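You operate a simulated robot arm through the tools that you are given. There is no shell and no other tool. Be economical: measure what you need, move in short steps, check, and stop when the job is done.

Carry out the task below with a simulated two-armed robot. There is one attempt and no reset: what you move stays moved.

JOB
Take the lid off the blue tin on the top of the steel bench and lay it down there.
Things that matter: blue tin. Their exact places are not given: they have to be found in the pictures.

Only the result counts: the job must be done as asked and must still hold three seconds after the hand-in. Knocking over, shifting, dropping, spilling or breaking anything else fails it. Lids that push on must go on centred and level and be pressed home; caps that screw on are set level and turned clockwise until they are tight.

ROBOT AND FRAMES
Two 7-joint arms with two-finger parallel grippers on one trunk, on a base that drives. Base frame: it is fixed to the floor where the robot stands at the start and does not move with it; the origin is under the middle of the robot, x ahead of it, y to its left, z up. Readings come in mm, degrees, newtons and seconds.
The left shoulder is at the start at [50, 165, 1155], the right one opposite. With the tool pointing down near the work surface each hand reaches from about 240 to 700 mm from the robot's upright axis, wherever it stands, measured 20 degrees to its own side. Payload 3.91 kg a hand.
The TCP of each hand is the grasp point between the finger pads, 30 mm short of the fingertips. In the tool frame z runs along the fingers and y along their closing line. The gripper opens to 110 mm. The fingers are 20 mm wide and 10 mm thick; the gripper's body (48 by 112 mm) begins 55 mm behind the TCP.
Orientation is told as [roll, pitch, yaw] about the base's x, y, z axes, in that order, counted from this pose: with the fingers straight down and closing along the base's y, the tool's x points along the base's -x, its y along +y and its z along -z.

CONTROLS
- The arms move only by the tool send_rows. It takes "left_targets", "right_targets" or both (then of equal length, played together; a hand with none holds still); each is one flat list of numbers, 7 for each row, row after row: the closure, from 0 (fully open) to 1 (shut), then the shift along the tool's x, y, z in mm, then the turn, a rotation vector about the tool's x, y, z in degrees. In form: [fingers, tx, ty, tz, wx, wy, wz, fingers, tx, ty, tz, wx, wy, wz, ...]. A call has 1 to 20 rows; each row shifts and turns the commanded pose from where the row before left it, along the tool's axes as they then stand. Rows are played at 5 a second. More than 50 mm and 8.6 degrees between two rows, or a gripper value outside its range, and nothing of the call is played. Where a pose cannot be reached the arm comes as near as it can. A force on the tool above 40 N (or 10 N above the force at the start of the call, whichever is more), or a blocked arm, ends the call early, and 0.2 s more pass. Each finger travels about 45 mm/s and halts on what it meets, pressing with about 41 N; the grip force reading is that of the motor and also rises with nothing between the fingers. The clock runs only during rows and for 0.2 s after the last one: add rows that do not move to give the fingers time. The reply holds the time, the measured pose of the TCP, the force on the tool along the base axes, the opening and the grip force, in the units named above and with some noise, with the torque about the TCP (base axes, N m) and any sound that the robot's microphone picked up.
- Cameras (640 x 400 px; columns grow to the right, rows downward): "scene" is now at [118.2, -21.5, 1331.1]; the picture's right is [-0.23, -0.97, 0.00], its down [-0.50, 0.12, -0.86] and it looks along [0.83, -0.20, -0.51] (base axes); focal length 295 px, centre (320, 200). "left" rides on the left gripper at [72, -17, -103] in its tool frame; the picture's right is [0.23, 0.97, 0.00], its down [-0.76, 0.18, -0.62] and it looks along [-0.61, 0.14, 0.78] (tool axes); focal length 222 px, centre (320, 200). "right" rides on the right gripper at [72, 17, -103] in its tool frame; the picture's right is [-0.23, 0.97, 0.00], its down [-0.76, -0.18, -0.62] and it looks along [-0.61, -0.14, 0.78] (tool axes); focal length 222 px, centre (320, 200).
- capture(camera): a new picture of that camera. The clock stands still meanwhile.
- slide_trunk(by): slides the trunk up (or, below 0, down) by that many mm; the arms and the scene camera ride with it, the base frame stays. It gives what a move gives, with no picture.
- base_move(legs): drives the robot by 1 to 6 legs, each [ahead, left, turn to the left] in mm, mm and degrees, along the robot's own axes; the way and the turn of a leg run together, so that a leg with both is an arc; at most 1500 mm and 180 degrees a leg. The arms and the cameras ride along, it lands a little off, and it stops where it bumps. It gives what a move gives.
- aim_head(pan, tilt): turns the head with the scene camera to pan (to the left, within 80 degrees either way) and tilt (down, from -29 to 69), counted from straight ahead of the robot. It gives what a move gives.
- pixel_to_xyz(camera, pixels): for up to 12 pixels [column, row] of the newest picture of that camera ("zoom" is the newest enlarged one), the place [x, y, z] in the base frame of the surface seen there, good to about 2 mm. The clock stands still meanwhile.
- inspect(camera, box): a new picture of the part [left, top, right, bottom] of that camera's present view, enlarged. The clock stands still meanwhile.
- job_done(): hands the job in; it is judged then, once.

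Go step by step. Measure first, check grasps and placings, and put right what went wrong. The budget is 80 turns and 58 pictures, counting those below and the enlarged ones. Unless the task says otherwise, let go and move clear before handing in, and close with one line.

The tools are called after "Request:" by a JSON object that holds its "name" and its "arguments". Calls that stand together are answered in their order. send_rows: Moves the arms, as the interface text tells. Its arguments: {"type":"object","properties":{"left_targets":{"type":"array","items":{"type":"number"}},"right_targets":{"type":"array","items":{"type":"number"}}},"required":[]} The other tools are called the same way: slide_trunk (by) slides the trunk up or down; base_move (legs) drives the base; aim_head (pan, tilt) turns the head that bears the scene camera; capture (camera) takes a picture; pixel_to_xyz (camera, pixels) gives the place of the surface under pixels of a picture; inspect (camera, box) takes an enlarged picture of a part of a camera's view; job_done () hands the job in.

At the start:

```text
t: 0.0
left_ee_pos: [464.0, 127.2, 1092.8]
left_ee_rot: [0.0, -0.1, 0.2]
left_ft_force: [0.2, 0.0, -0.3]
left_wrist_torque: [-0.01, 0.04, 0.0]
left_grip_width: 110.1
left_grip_force: 0.1
right_ee_pos: [318.1, -152.8, 1181.8]
right_ee_rot: [0.0, 0.0, 0.0]
right_ft_force: [-0.1, 0.0, -0.2]
right_wrist_torque: [0.01, -0.03, -0.02]
right_grip_width: 110.0
right_grip_force: 0.0
trunk travel left (down, up): [-375.0, 128.0]
robot x, y, heading: [1.1, -2.5, -0.1]
head pan, tilt: [-13.6, 30.9]
```

scene: 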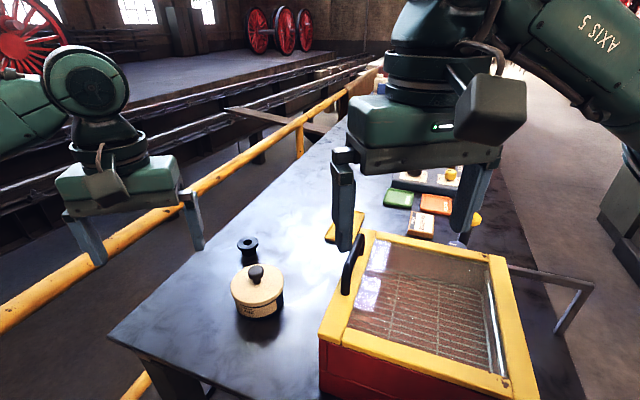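
right: 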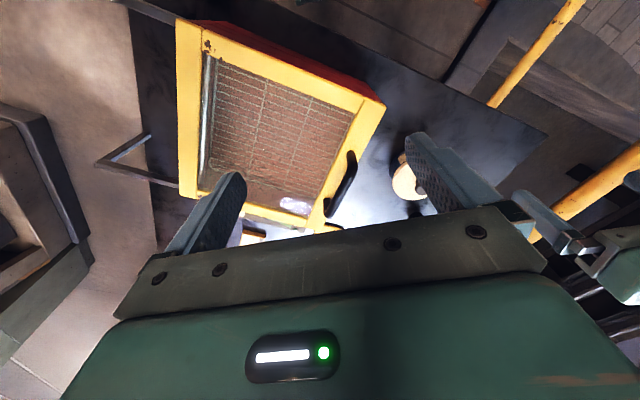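
left: 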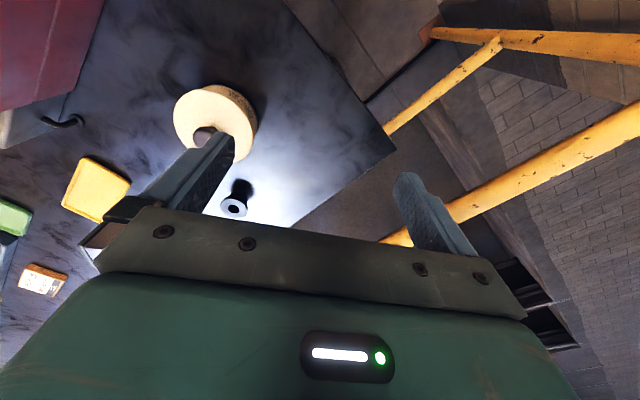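

The pictures show a cream pot at (258,290), a glass-lidded case at (430,310), and perhaps something blue behind the arm at (380,88); no blue tin is clear yet. I'll enlarge the far end of the bench.

Request:
{"name": "inspect", "arguments": {"camera": "scene", "box": [320, 50, 540, 250]}}

Request:
{"name": "inspect", "arguments": {"camera": "scene", "box": [200, 220, 360, 340]}}

```text
2.00 times, centred on (430, 150) of scene
```

zoom: 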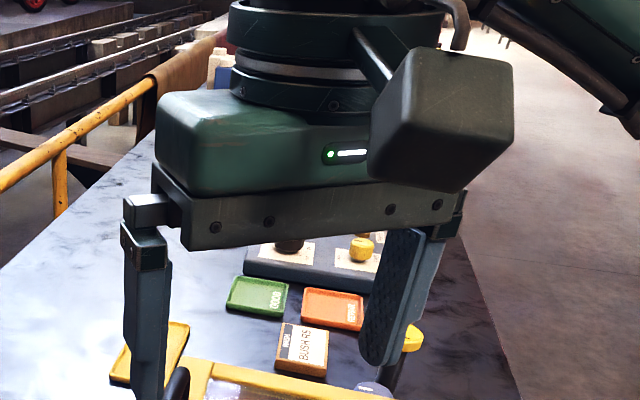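

```text
3.33 times, centred on (280, 280) of scene
```

zoom: 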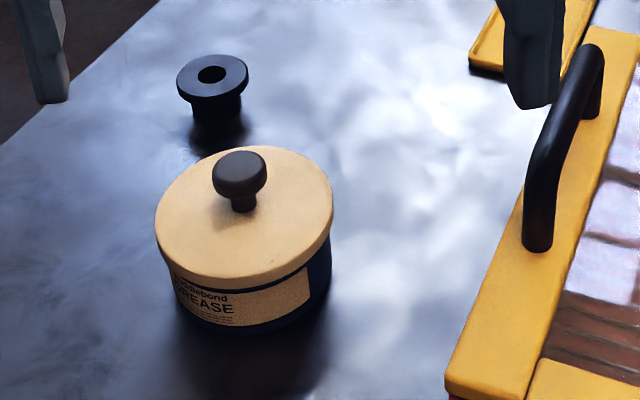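

The cream-lidded "grease" pot has a dark blue body, so it's very likely the blue tin. I'll measure it, and first look at the other blue thing at the far end by panning.

Request:
{"name": "pixel_to_xyz", "arguments": {"camera": "zoom", "pixels": [[240, 165], [240, 180], [160, 215], [330, 215], [245, 270], [250, 150], [240, 325], [320, 265], [212, 75], [400, 250], [100, 200], [290, 240]]}}

Request:
{"name": "aim_head", "arguments": {"pan": 8, "tilt": 25}}

Request:
{"name": "capture", "arguments": {"camera": "scene"}}

```text
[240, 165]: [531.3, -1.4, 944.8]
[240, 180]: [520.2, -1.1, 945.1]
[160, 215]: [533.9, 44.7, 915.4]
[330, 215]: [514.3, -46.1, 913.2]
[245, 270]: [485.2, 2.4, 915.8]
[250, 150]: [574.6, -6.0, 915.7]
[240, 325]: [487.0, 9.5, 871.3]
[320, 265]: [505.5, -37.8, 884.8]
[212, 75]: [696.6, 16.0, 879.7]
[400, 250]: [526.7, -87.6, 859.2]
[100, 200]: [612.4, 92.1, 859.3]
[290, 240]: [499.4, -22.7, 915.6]
```

```text
t: 0.8
left_ee_pos: [463.7, 125.2, 1091.8]
left_ee_rot: [-0.1, 0.0, 0.1]
left_ft_force: [0.0, 0.4, 0.2]
left_wrist_torque: [-0.02, -0.01, 0.03]
left_grip_width: 109.8
left_grip_force: 0.0
right_ee_pos: [317.6, -152.0, 1181.8]
right_ee_rot: [-0.1, 0.0, 0.1]
right_ft_force: [0.7, 0.2, -0.9]
right_wrist_torque: [-0.01, 0.0, -0.04]
right_grip_width: 110.1
right_grip_force: 0.0
trunk travel left (down, up): [-375.0, 128.0]
robot x, y, heading: [-2.3, -1.6, -0.1]
head pan, tilt: [8.0, 25.0]
```

```text
52 pictures are left
```

scene: 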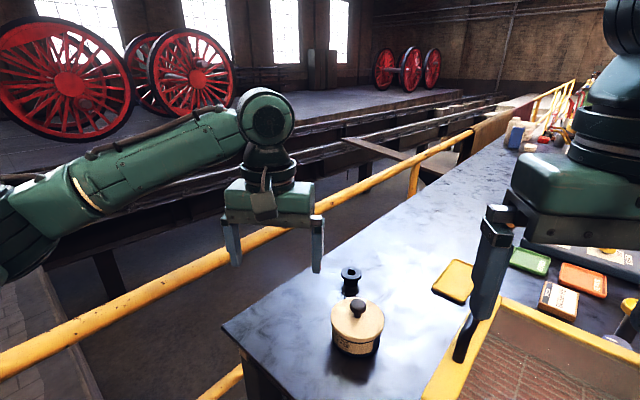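

Request:
{"name": "inspect", "arguments": {"camera": "scene", "box": [480, 100, 580, 163]}}

Request:
{"name": "inspect", "arguments": {"camera": "scene", "box": [300, 260, 412, 330]}}

Request:
{"name": "inspect", "arguments": {"camera": "scene", "box": [280, 290, 440, 390]}}

```text
6.35 times, centred on (530, 132) of scene
```

zoom: 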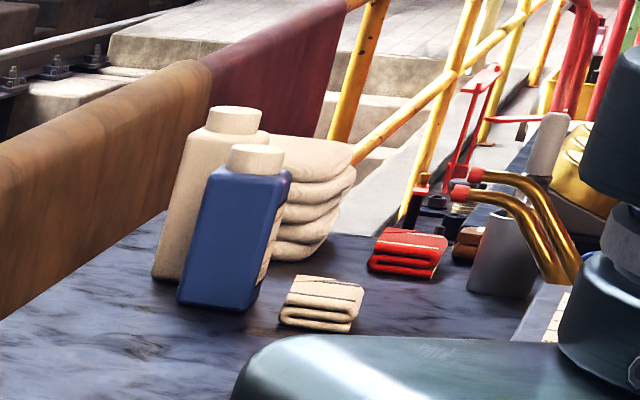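

```text
5.71 times, centred on (356, 295) of scene
```

zoom: 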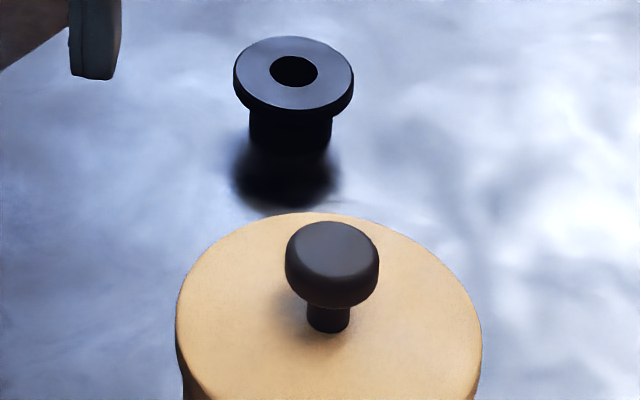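

```text
4.00 times, centred on (360, 340) of scene
```

zoom: 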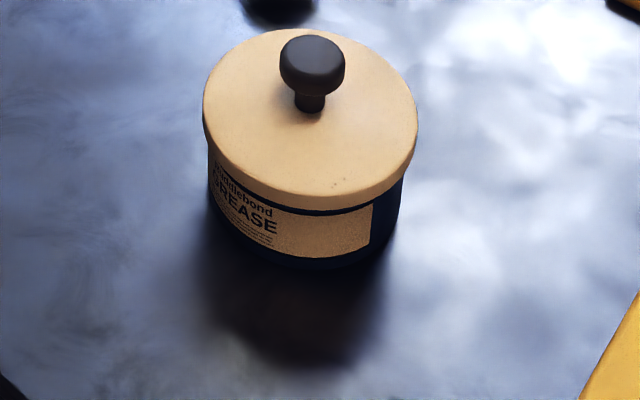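

The far blue thing is a bottle; the grease tin (dark blue body, push-on cream lid with knob) is the target. I'll measure knob edges and free bench space for the lid.

Request:
{"name": "pixel_to_xyz", "arguments": {"camera": "zoom", "pixels": [[283, 60], [342, 60], [312, 38], [312, 68], [206, 110], [414, 110], [310, 188], [320, 33], [480, 100], [100, 150], [580, 390], [612, 310]]}}

Request:
{"name": "pixel_to_xyz", "arguments": {"camera": "scene", "pixels": [[432, 290], [465, 303], [453, 260], [430, 390], [425, 310], [400, 330], [410, 350], [225, 325], [320, 255], [351, 272], [300, 340], [400, 280]]}}

```text
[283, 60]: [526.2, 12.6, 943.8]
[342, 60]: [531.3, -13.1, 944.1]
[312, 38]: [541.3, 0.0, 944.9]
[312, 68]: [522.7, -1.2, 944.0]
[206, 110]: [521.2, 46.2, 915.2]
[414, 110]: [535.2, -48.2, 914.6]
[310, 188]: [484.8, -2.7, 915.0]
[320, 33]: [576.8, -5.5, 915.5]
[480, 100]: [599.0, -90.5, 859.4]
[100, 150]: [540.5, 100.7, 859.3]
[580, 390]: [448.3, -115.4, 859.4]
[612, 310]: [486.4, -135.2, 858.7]
```

```text
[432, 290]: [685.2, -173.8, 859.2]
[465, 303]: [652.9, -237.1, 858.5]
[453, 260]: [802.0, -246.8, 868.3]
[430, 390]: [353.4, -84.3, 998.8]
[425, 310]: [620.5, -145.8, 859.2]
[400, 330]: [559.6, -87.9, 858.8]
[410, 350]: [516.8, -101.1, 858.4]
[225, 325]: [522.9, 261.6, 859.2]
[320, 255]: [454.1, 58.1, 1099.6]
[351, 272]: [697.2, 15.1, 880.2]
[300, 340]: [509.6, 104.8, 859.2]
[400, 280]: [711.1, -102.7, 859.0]
```

Knob centre is about (529, 0), top z 944; lid top 915, radius 48; the bench is free around (530, 140). I'll bring the left hand above the knob.

Request:
{"name": "send_rows", "arguments": {"left_targets": [0.2, -16.3, -31.5, 18, 0, 0, 0, 0.4, -16.3, -31.5, 18, 0, 0, 0, 0.4, -16.3, -31.5, 18, 0, 0, 0, 0.4, -16.3, -31.5, 18, 0, 0, 0, 0.4, 0, 0, 0, 0, 0, 0, 0.4, 0, 0, 0, 0, 0, 0]}}

Request:
{"name": "capture", "arguments": {"camera": "left"}}

```text
t: 2.2
left_ee_pos: [529.1, -0.3, 1021.9]
left_ee_rot: [-0.1, 0.0, 0.0]
left_ft_force: [-0.6, 0.8, 0.5]
left_wrist_torque: [-0.01, 0.01, 0.03]
left_grip_width: 65.7
left_grip_force: 0.1
right_ee_pos: [317.7, -151.9, 1179.9]
right_ee_rot: [0.0, 0.0, 0.0]
right_ft_force: [-0.6, 0.2, 0.2]
right_wrist_torque: [-0.01, 0.01, 0.01]
right_grip_width: 110.1
right_grip_force: 0.0
trunk travel left (down, up): [-375.0, 128.0]
robot x, y, heading: [2.1, 1.3, 0.1]
head pan, tilt: [8.0, 25.0]
```

```text
48 pictures are left
```

left: 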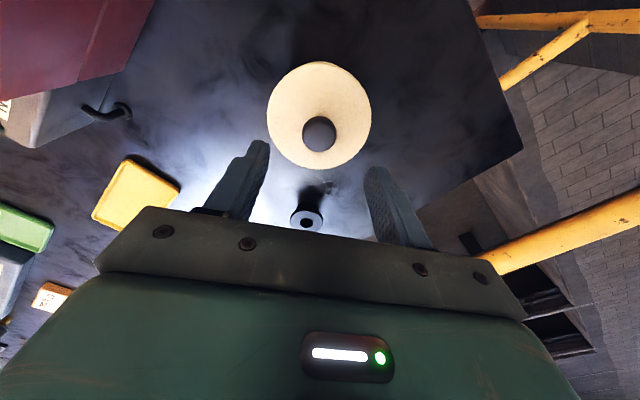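

Position is right over the knob and the fingers straddle it. I'll descend to TCP z ≈ 949 (tips ~4 mm over the lid) and close.

Request:
{"name": "send_rows", "arguments": {"left_targets": [0.4, 0, 0, 30, 0, 0, 0, 0.4, 0, 0, 30, 0, 0, 0, 0.4, 0, 0, 12.5, 0, 0, 0, 0.4, 0, 0, 0, 0, 0, 0, 0.7, 0, 0, 0, 0, 0, 0, 1, 0, 0, 0, 0, 0, 0, 1, 0, 0, 0, 0, 0, 0, 1, 0, 0, 0, 0, 0, 0, 1, 0, 0, 0, 0, 0, 0]}}

Request:
{"name": "capture", "arguments": {"camera": "scene"}}

```text
t: 4.2
left_ee_pos: [529.3, 1.8, 948.5]
left_ee_rot: [0.1, 0.0, 0.1]
left_ft_force: [0.2, -0.1, 0.0]
left_wrist_torque: [0.0, 0.03, 0.01]
left_grip_width: 28.4
left_grip_force: 41.1
right_ee_pos: [318.4, -151.9, 1181.5]
right_ee_rot: [0.0, 0.0, 0.0]
right_ft_force: [0.2, -0.3, 0.7]
right_wrist_torque: [0.0, -0.01, -0.02]
right_grip_width: 109.8
right_grip_force: 0.0
trunk travel left (down, up): [-375.0, 128.0]
robot x, y, heading: [-1.0, -0.3, 0.2]
head pan, tilt: [8.0, 25.0]
heard: snap
```

```text
47 pictures are left
```

scene: 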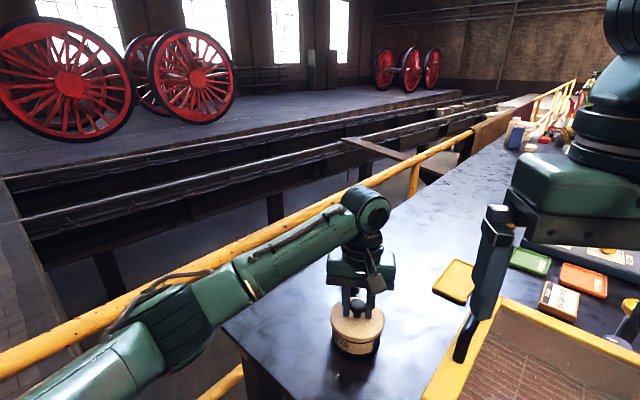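

The knob is held (28 mm, 41 N), and a snap was heard. I'll lift gently by 6 mm and look at the force.

Request:
{"name": "send_rows", "arguments": {"left_targets": [1, 0, 0, -2, 0, 0, 0, 1, 0, 0, -2, 0, 0, 0, 1, 0, 0, -2, 0, 0, 0, 1, 0, 0, 0, 0, 0, 0]}}

Request:
{"name": "inspect", "arguments": {"camera": "scene", "box": [280, 270, 440, 370]}}

```text
t: 5.2
left_ee_pos: [529.4, 1.4, 955.5]
left_ee_rot: [0.1, 0.0, 0.1]
left_ft_force: [0.2, -0.1, -0.4]
left_wrist_torque: [-0.03, 0.0, -0.02]
left_grip_width: 28.3
left_grip_force: 41.0
right_ee_pos: [317.8, -152.8, 1181.4]
right_ee_rot: [0.0, 0.1, 0.0]
right_ft_force: [-0.3, 0.9, 0.3]
right_wrist_torque: [0.05, 0.0, 0.0]
right_grip_width: 110.1
right_grip_force: 0.0
trunk travel left (down, up): [-375.0, 128.0]
robot x, y, heading: [0.1, 2.5, -0.1]
head pan, tilt: [8.0, 25.0]
```

```text
4.00 times, centred on (360, 320) of scene
```

zoom: 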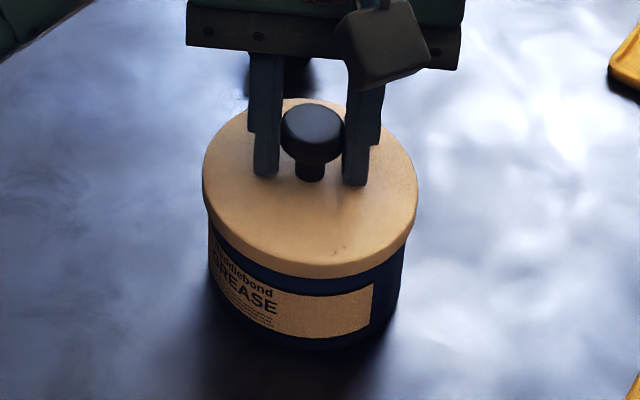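

The force is near zero, so I'll check whether lid, tin or nothing rose.

Request:
{"name": "pixel_to_xyz", "arguments": {"camera": "zoom", "pixels": [[310, 108], [310, 230], [310, 262], [230, 200], [300, 285], [300, 340], [390, 200]]}}

```text
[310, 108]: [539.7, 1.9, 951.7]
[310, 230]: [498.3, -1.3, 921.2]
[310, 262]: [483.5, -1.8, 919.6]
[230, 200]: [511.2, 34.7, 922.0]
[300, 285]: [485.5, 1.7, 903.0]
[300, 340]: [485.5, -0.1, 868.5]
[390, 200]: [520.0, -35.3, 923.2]
```

The lid rose with the hand by about 6 mm. Lifting 15 mm more to see whether the tin stays.

Request:
{"name": "send_rows", "arguments": {"left_targets": [1, 0, 0, -4, 0, 0, 0, 1, 0, 0, -5, 0, 0, 0, 1, 0, 0, -6, 0, 0, 0, 1, 0, 0, 0, 0, 0, 0]}}

Request:
{"name": "inspect", "arguments": {"camera": "scene", "box": [280, 270, 440, 370]}}

```text
t: 6.2
left_ee_pos: [527.9, -1.2, 970.2]
left_ee_rot: [-0.1, 0.0, 0.1]
left_ft_force: [0.8, -0.6, -0.7]
left_wrist_torque: [-0.01, 0.0, -0.02]
left_grip_width: 28.1
left_grip_force: 40.6
right_ee_pos: [318.5, -151.8, 1182.7]
right_ee_rot: [0.1, 0.1, 0.0]
right_ft_force: [0.4, 1.4, 0.4]
right_wrist_torque: [0.01, -0.03, 0.02]
right_grip_width: 110.1
right_grip_force: 0.0
trunk travel left (down, up): [-375.0, 128.0]
robot x, y, heading: [-0.3, 4.3, -0.1]
head pan, tilt: [8.0, 25.0]
```

```text
4.00 times, centred on (360, 320) of scene
```

zoom: 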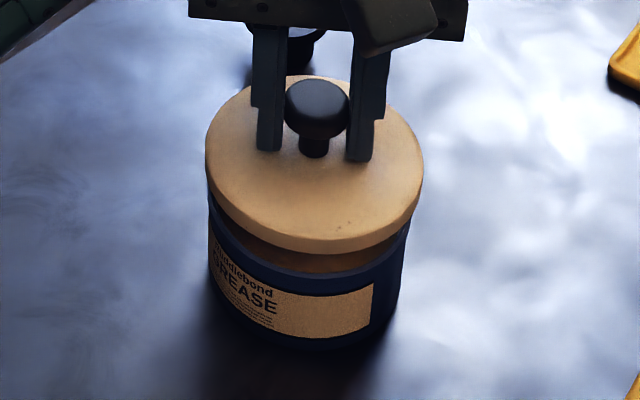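

The tin stays (label unmoved at (240,285)) and the lid is off. I'll lift clear, shift 140 mm to the left, and look at the lid's underside height.

Request:
{"name": "send_rows", "arguments": {"left_targets": [1, 0, 0, -18, 0, 0, 0, 1, 0, 0, -18, 0, 0, 0, 1, 0, 0, -18, 0, 0, 0, 1, 0, 20, 0, 0, 0, 0, 1, 0, 25, 0, 0, 0, 0, 1, 0, 25, 0, 0, 0, 0, 1, 0, 25, 0, 0, 0, 0, 1, 0, 25, 0, 0, 0, 0, 1, 0, 20, 0, 0, 0, 0, 1, 0, 0, 0, 0, 0, 0, 1, 0, 0, 20, 0, 0, 0, 1, 0, 0, 20, 0, 0, 0, 1, 0, 0, 20, 0, 0, 0, 1, 0, 0, 0, 0, 0, 0]}}

Request:
{"name": "inspect", "arguments": {"camera": "scene", "box": [180, 240, 420, 390]}}

```text
t: 9.2
left_ee_pos: [529.5, 139.9, 963.3]
left_ee_rot: [-0.1, 0.0, 0.0]
left_ft_force: [-0.2, 0.4, -0.6]
left_wrist_torque: [0.03, -0.01, -0.01]
left_grip_width: 28.3
left_grip_force: 41.0
right_ee_pos: [318.0, -152.8, 1181.2]
right_ee_rot: [0.0, 0.0, -0.1]
right_ft_force: [1.0, 0.6, -0.7]
right_wrist_torque: [0.0, 0.02, -0.04]
right_grip_width: 110.0
right_grip_force: 0.1
trunk travel left (down, up): [-375.0, 128.0]
robot x, y, heading: [-1.9, -4.7, 0.3]
head pan, tilt: [8.0, 25.0]
```

```text
2.67 times, centred on (300, 315) of scene
```

zoom: 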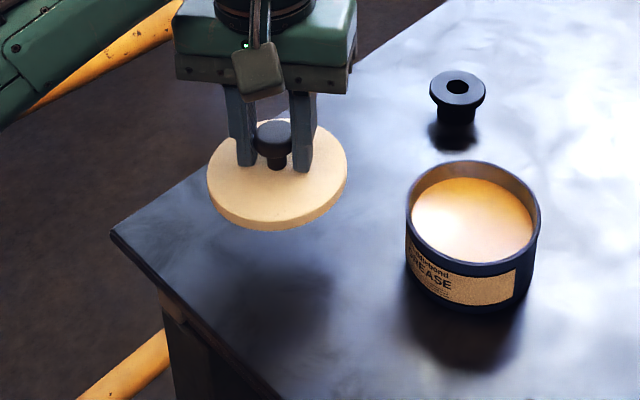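

Lid hangs level with the open tin undisturbed. I'll check the bench edge and lid underside before lowering.

Request:
{"name": "pixel_to_xyz", "arguments": {"camera": "zoom", "pixels": [[118, 235], [175, 290], [220, 335], [265, 380], [270, 205], [270, 218], [275, 226], [260, 280], [200, 180]]}}

```text
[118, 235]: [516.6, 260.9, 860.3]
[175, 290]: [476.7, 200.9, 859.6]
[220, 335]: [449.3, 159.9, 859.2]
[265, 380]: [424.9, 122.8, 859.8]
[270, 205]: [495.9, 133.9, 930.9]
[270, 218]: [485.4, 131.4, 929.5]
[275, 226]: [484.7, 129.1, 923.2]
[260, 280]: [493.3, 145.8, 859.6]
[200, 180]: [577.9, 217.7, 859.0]
```

The bench edge is 78 mm from the lid centre (radius 48), fine; I'll shift 10 mm inward and lower, slowing near contact.

Request:
{"name": "send_rows", "arguments": {"left_targets": [1, -10, -3, 0, 0, 0, 0, 1, 0, 0, 16, 0, 0, 0, 1, 0, 0, 16, 0, 0, 0, 1, 0, 0, 12, 0, 0, 0, 1, 0, 0, 3, 0, 0, 0, 1, 0, 0, 3, 0, 0, 0, 1, 0, 0, 2, 0, 0, 0, 1, 0, 0, 0, 0, 0, 0]}}

Request:
{"name": "inspect", "arguments": {"camera": "scene", "box": [200, 260, 360, 360]}}

```text
t: 11.1
left_ee_pos: [538.2, 136.9, 911.0]
left_ee_rot: [-0.1, 0.0, 0.0]
left_ft_force: [0.2, 0.9, -0.3]
left_wrist_torque: [0.02, 0.01, 0.03]
left_grip_width: 28.0
left_grip_force: 40.6
right_ee_pos: [319.0, -152.4, 1180.5]
right_ee_rot: [-0.1, 0.0, 0.0]
right_ft_force: [0.1, -0.1, 0.0]
right_wrist_torque: [0.02, -0.03, -0.01]
right_grip_width: 110.1
right_grip_force: 0.0
trunk travel left (down, up): [-375.0, 128.0]
robot x, y, heading: [-3.7, -1.8, 0.1]
head pan, tilt: [8.0, 25.0]
```

```text
4.00 times, centred on (280, 310) of scene
```

zoom: 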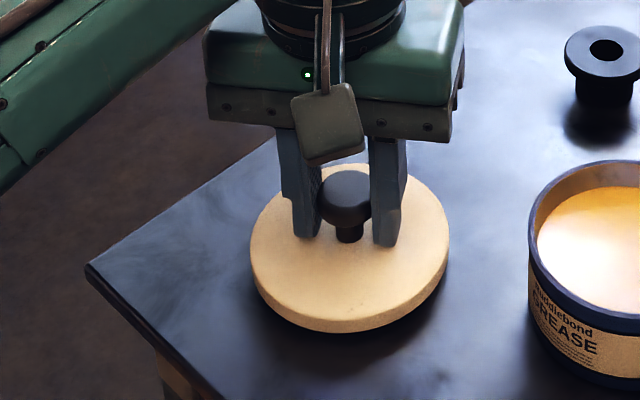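

No contact yet; a small gap remains. Lowering in 1 mm steps.

Request:
{"name": "send_rows", "arguments": {"left_targets": [1, 0, 0, 1, 0, 0, 0, 1, 0, 0, 1, 0, 0, 0, 1, 0, 0, 1, 0, 0, 0, 1, 0, 0, 1, 0, 0, 0, 1, 0, 0, 1, 0, 0, 0, 1, 0, 0, 0, 0, 0, 0]}}

```text
t: 12.4
left_ee_pos: [538.8, 137.8, 905.3]
left_ee_rot: [0.0, 0.0, 0.0]
left_ft_force: [-0.2, 0.5, -0.2]
left_wrist_torque: [0.0, 0.0, -0.01]
left_grip_width: 28.3
left_grip_force: 41.0
right_ee_pos: [318.0, -152.2, 1181.5]
right_ee_rot: [0.0, 0.0, -0.1]
right_ft_force: [0.0, -0.3, 0.2]
right_wrist_torque: [0.0, -0.03, 0.0]
right_grip_width: 109.8
right_grip_force: 0.0
trunk travel left (down, up): [-375.0, 128.0]
robot x, y, heading: [2.1, -1.4, -0.2]
head pan, tilt: [8.0, 25.0]
```

Request:
{"name": "send_rows", "arguments": {"left_targets": [1, 0, 0, 1, 0, 0, 0, 1, 0, 0, 1, 0, 0, 0, 1, 0, 0, 0, 0, 0, 0]}}

Request:
{"name": "inspect", "arguments": {"camera": "scene", "box": [240, 285, 336, 345]}}

Request:
{"name": "pixel_to_xyz", "arguments": {"camera": "zoom", "pixels": [[300, 250], [300, 280], [300, 300], [300, 315], [300, 325], [300, 335], [300, 345], [300, 355], [300, 370], [300, 390]]}}

```text
t: 13.2
left_ee_pos: [538.3, 137.5, 904.1]
left_ee_rot: [0.0, 0.0, 0.0]
left_ft_force: [-0.2, -0.2, -1.4]
left_wrist_torque: [-0.02, 0.01, 0.0]
left_grip_width: 28.2
left_grip_force: 40.7
right_ee_pos: [318.9, -151.9, 1181.2]
right_ee_rot: [0.0, 0.1, 0.0]
right_ft_force: [0.1, 0.5, 0.0]
right_wrist_torque: [-0.01, -0.04, -0.01]
right_grip_width: 110.1
right_grip_force: 0.0
trunk travel left (down, up): [-375.0, 128.0]
robot x, y, heading: [-0.5, -1.3, 0.2]
head pan, tilt: [8.0, 25.0]
```

```text
6.67 times, centred on (288, 315) of scene
```

zoom: 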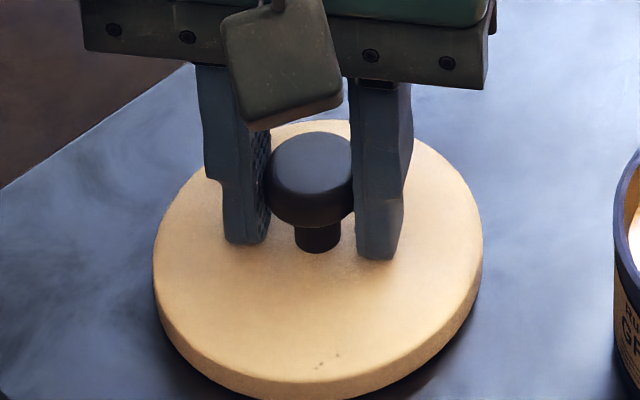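

```text
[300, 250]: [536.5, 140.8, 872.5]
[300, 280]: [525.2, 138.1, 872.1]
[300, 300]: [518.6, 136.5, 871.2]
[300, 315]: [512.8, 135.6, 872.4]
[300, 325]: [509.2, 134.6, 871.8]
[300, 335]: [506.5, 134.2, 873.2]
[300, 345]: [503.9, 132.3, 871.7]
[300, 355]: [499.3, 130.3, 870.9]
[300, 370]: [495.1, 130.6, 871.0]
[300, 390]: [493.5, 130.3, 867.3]
```

Lid top is at 872 with a ~12 mm rim, so it's within a mm or so of the bench. I'll feel for contact.

Request:
{"name": "send_rows", "arguments": {"left_targets": [1, 0, 0, 0.7, 0, 0, 0, 1, 0, 0, 0, 0, 0, 0]}}

Request:
{"name": "inspect", "arguments": {"camera": "scene", "box": [240, 300, 336, 360]}}

```text
t: 13.8
left_ee_pos: [538.4, 138.0, 903.7]
left_ee_rot: [-0.1, 0.1, 0.1]
left_ft_force: [0.3, 0.6, -0.2]
left_wrist_torque: [0.01, 0.0, 0.0]
left_grip_width: 28.3
left_grip_force: 41.2
right_ee_pos: [317.6, -151.7, 1182.1]
right_ee_rot: [0.0, 0.0, 0.1]
right_ft_force: [-0.4, 0.3, 0.1]
right_wrist_torque: [0.02, 0.01, -0.02]
right_grip_width: 110.0
right_grip_force: 0.0
trunk travel left (down, up): [-375.0, 128.0]
robot x, y, heading: [0.9, 1.2, -0.0]
head pan, tilt: [8.0, 25.0]
```

```text
6.67 times, centred on (288, 330) of scene
```

zoom: 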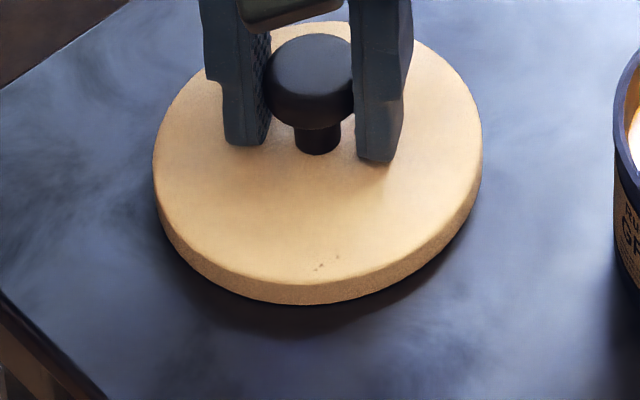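

Still a slight shadow under the rim and no force; I continue down in sub-mm steps.

Request:
{"name": "send_rows", "arguments": {"left_targets": [1, 0, 0, 0.6, 0, 0, 0, 1, 0, 0, 0.6, 0, 0, 0, 1, 0, 0, 0, 0, 0, 0]}}

```text
t: 14.7
left_ee_pos: [539.4, 137.4, 902.6]
left_ee_rot: [0.0, -0.1, 0.0]
left_ft_force: [0.6, 1.4, 5.4]
left_wrist_torque: [0.07, 0.2, -0.04]
left_grip_width: 28.3
left_grip_force: 41.2
right_ee_pos: [318.6, -151.7, 1182.0]
right_ee_rot: [-0.1, 0.1, 0.0]
right_ft_force: [0.3, -0.6, -0.1]
right_wrist_torque: [0.03, -0.01, 0.02]
right_grip_width: 110.0
right_grip_force: 0.0
trunk travel left (down, up): [-375.0, 128.0]
robot x, y, heading: [-2.9, 0.8, -0.0]
head pan, tilt: [8.0, 25.0]
```

Contact: 5.4 N upward, so the lid rests on the bench. I'll open the fingers gently and rise clear.

Request:
{"name": "send_rows", "arguments": {"left_targets": [0.7, 0, 0, 0, 0, 0, 0, 0.6, 0, 0, 0, 0, 0, 0, 0.45, 0, 0, 0, 0, 0, 0, 0.45, 0, 0, 0, 0, 0, 0, 0.45, 0, 0, -20, 0, 0, 0, 0.45, 0, 0, -35, 0, 0, 0, 0.45, 0, 0, -40, 0, 0, 0, 0.45, 0, 0, -40, 0, 0, 0, 0.45, 0, 0, 0, 0, 0, 0]}}

Request:
{"name": "inspect", "arguments": {"camera": "scene", "box": [180, 240, 420, 390]}}

Request:
{"name": "pixel_to_xyz", "arguments": {"camera": "zoom", "pixels": [[270, 270], [230, 240], [325, 240], [275, 205], [470, 165], [470, 255]]}}

```text
t: 16.6
left_ee_pos: [539.8, 139.1, 1038.1]
left_ee_rot: [0.0, 0.0, 0.1]
left_ft_force: [-0.8, 0.1, 0.4]
left_wrist_torque: [0.0, 0.0, -0.01]
left_grip_width: 60.4
left_grip_force: 0.1
right_ee_pos: [318.2, -151.5, 1182.1]
right_ee_rot: [-0.1, 0.0, 0.0]
right_ft_force: [-0.4, 0.1, -1.3]
right_wrist_torque: [0.0, 0.0, 0.02]
right_grip_width: 109.9
right_grip_force: 0.0
trunk travel left (down, up): [-375.0, 128.0]
robot x, y, heading: [2.1, 0.6, 0.2]
head pan, tilt: [8.0, 25.0]
```

```text
2.67 times, centred on (300, 315) of scene
```

zoom: 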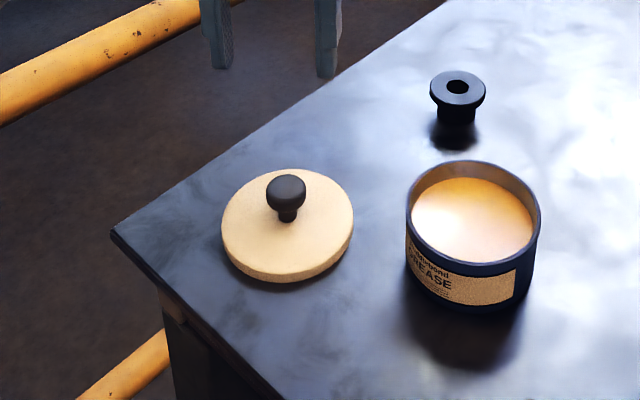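

```text
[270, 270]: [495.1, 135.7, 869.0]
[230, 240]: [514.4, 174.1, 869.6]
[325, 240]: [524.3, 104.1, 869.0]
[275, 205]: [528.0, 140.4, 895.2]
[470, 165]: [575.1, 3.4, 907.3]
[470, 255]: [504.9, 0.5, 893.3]
```

The lid lies flat and level on the bench (rim top at z ≈ 869), the tin still stands in its place, and the hand is clear. I'm handing in.

Request:
{"name": "job_done", "arguments": {}}

```text
The job is handed in.
```

The blue grease tin's lid is off and lies flat on the steel bench about 140 mm to the tin's left; the tin and everything else stayed in place.
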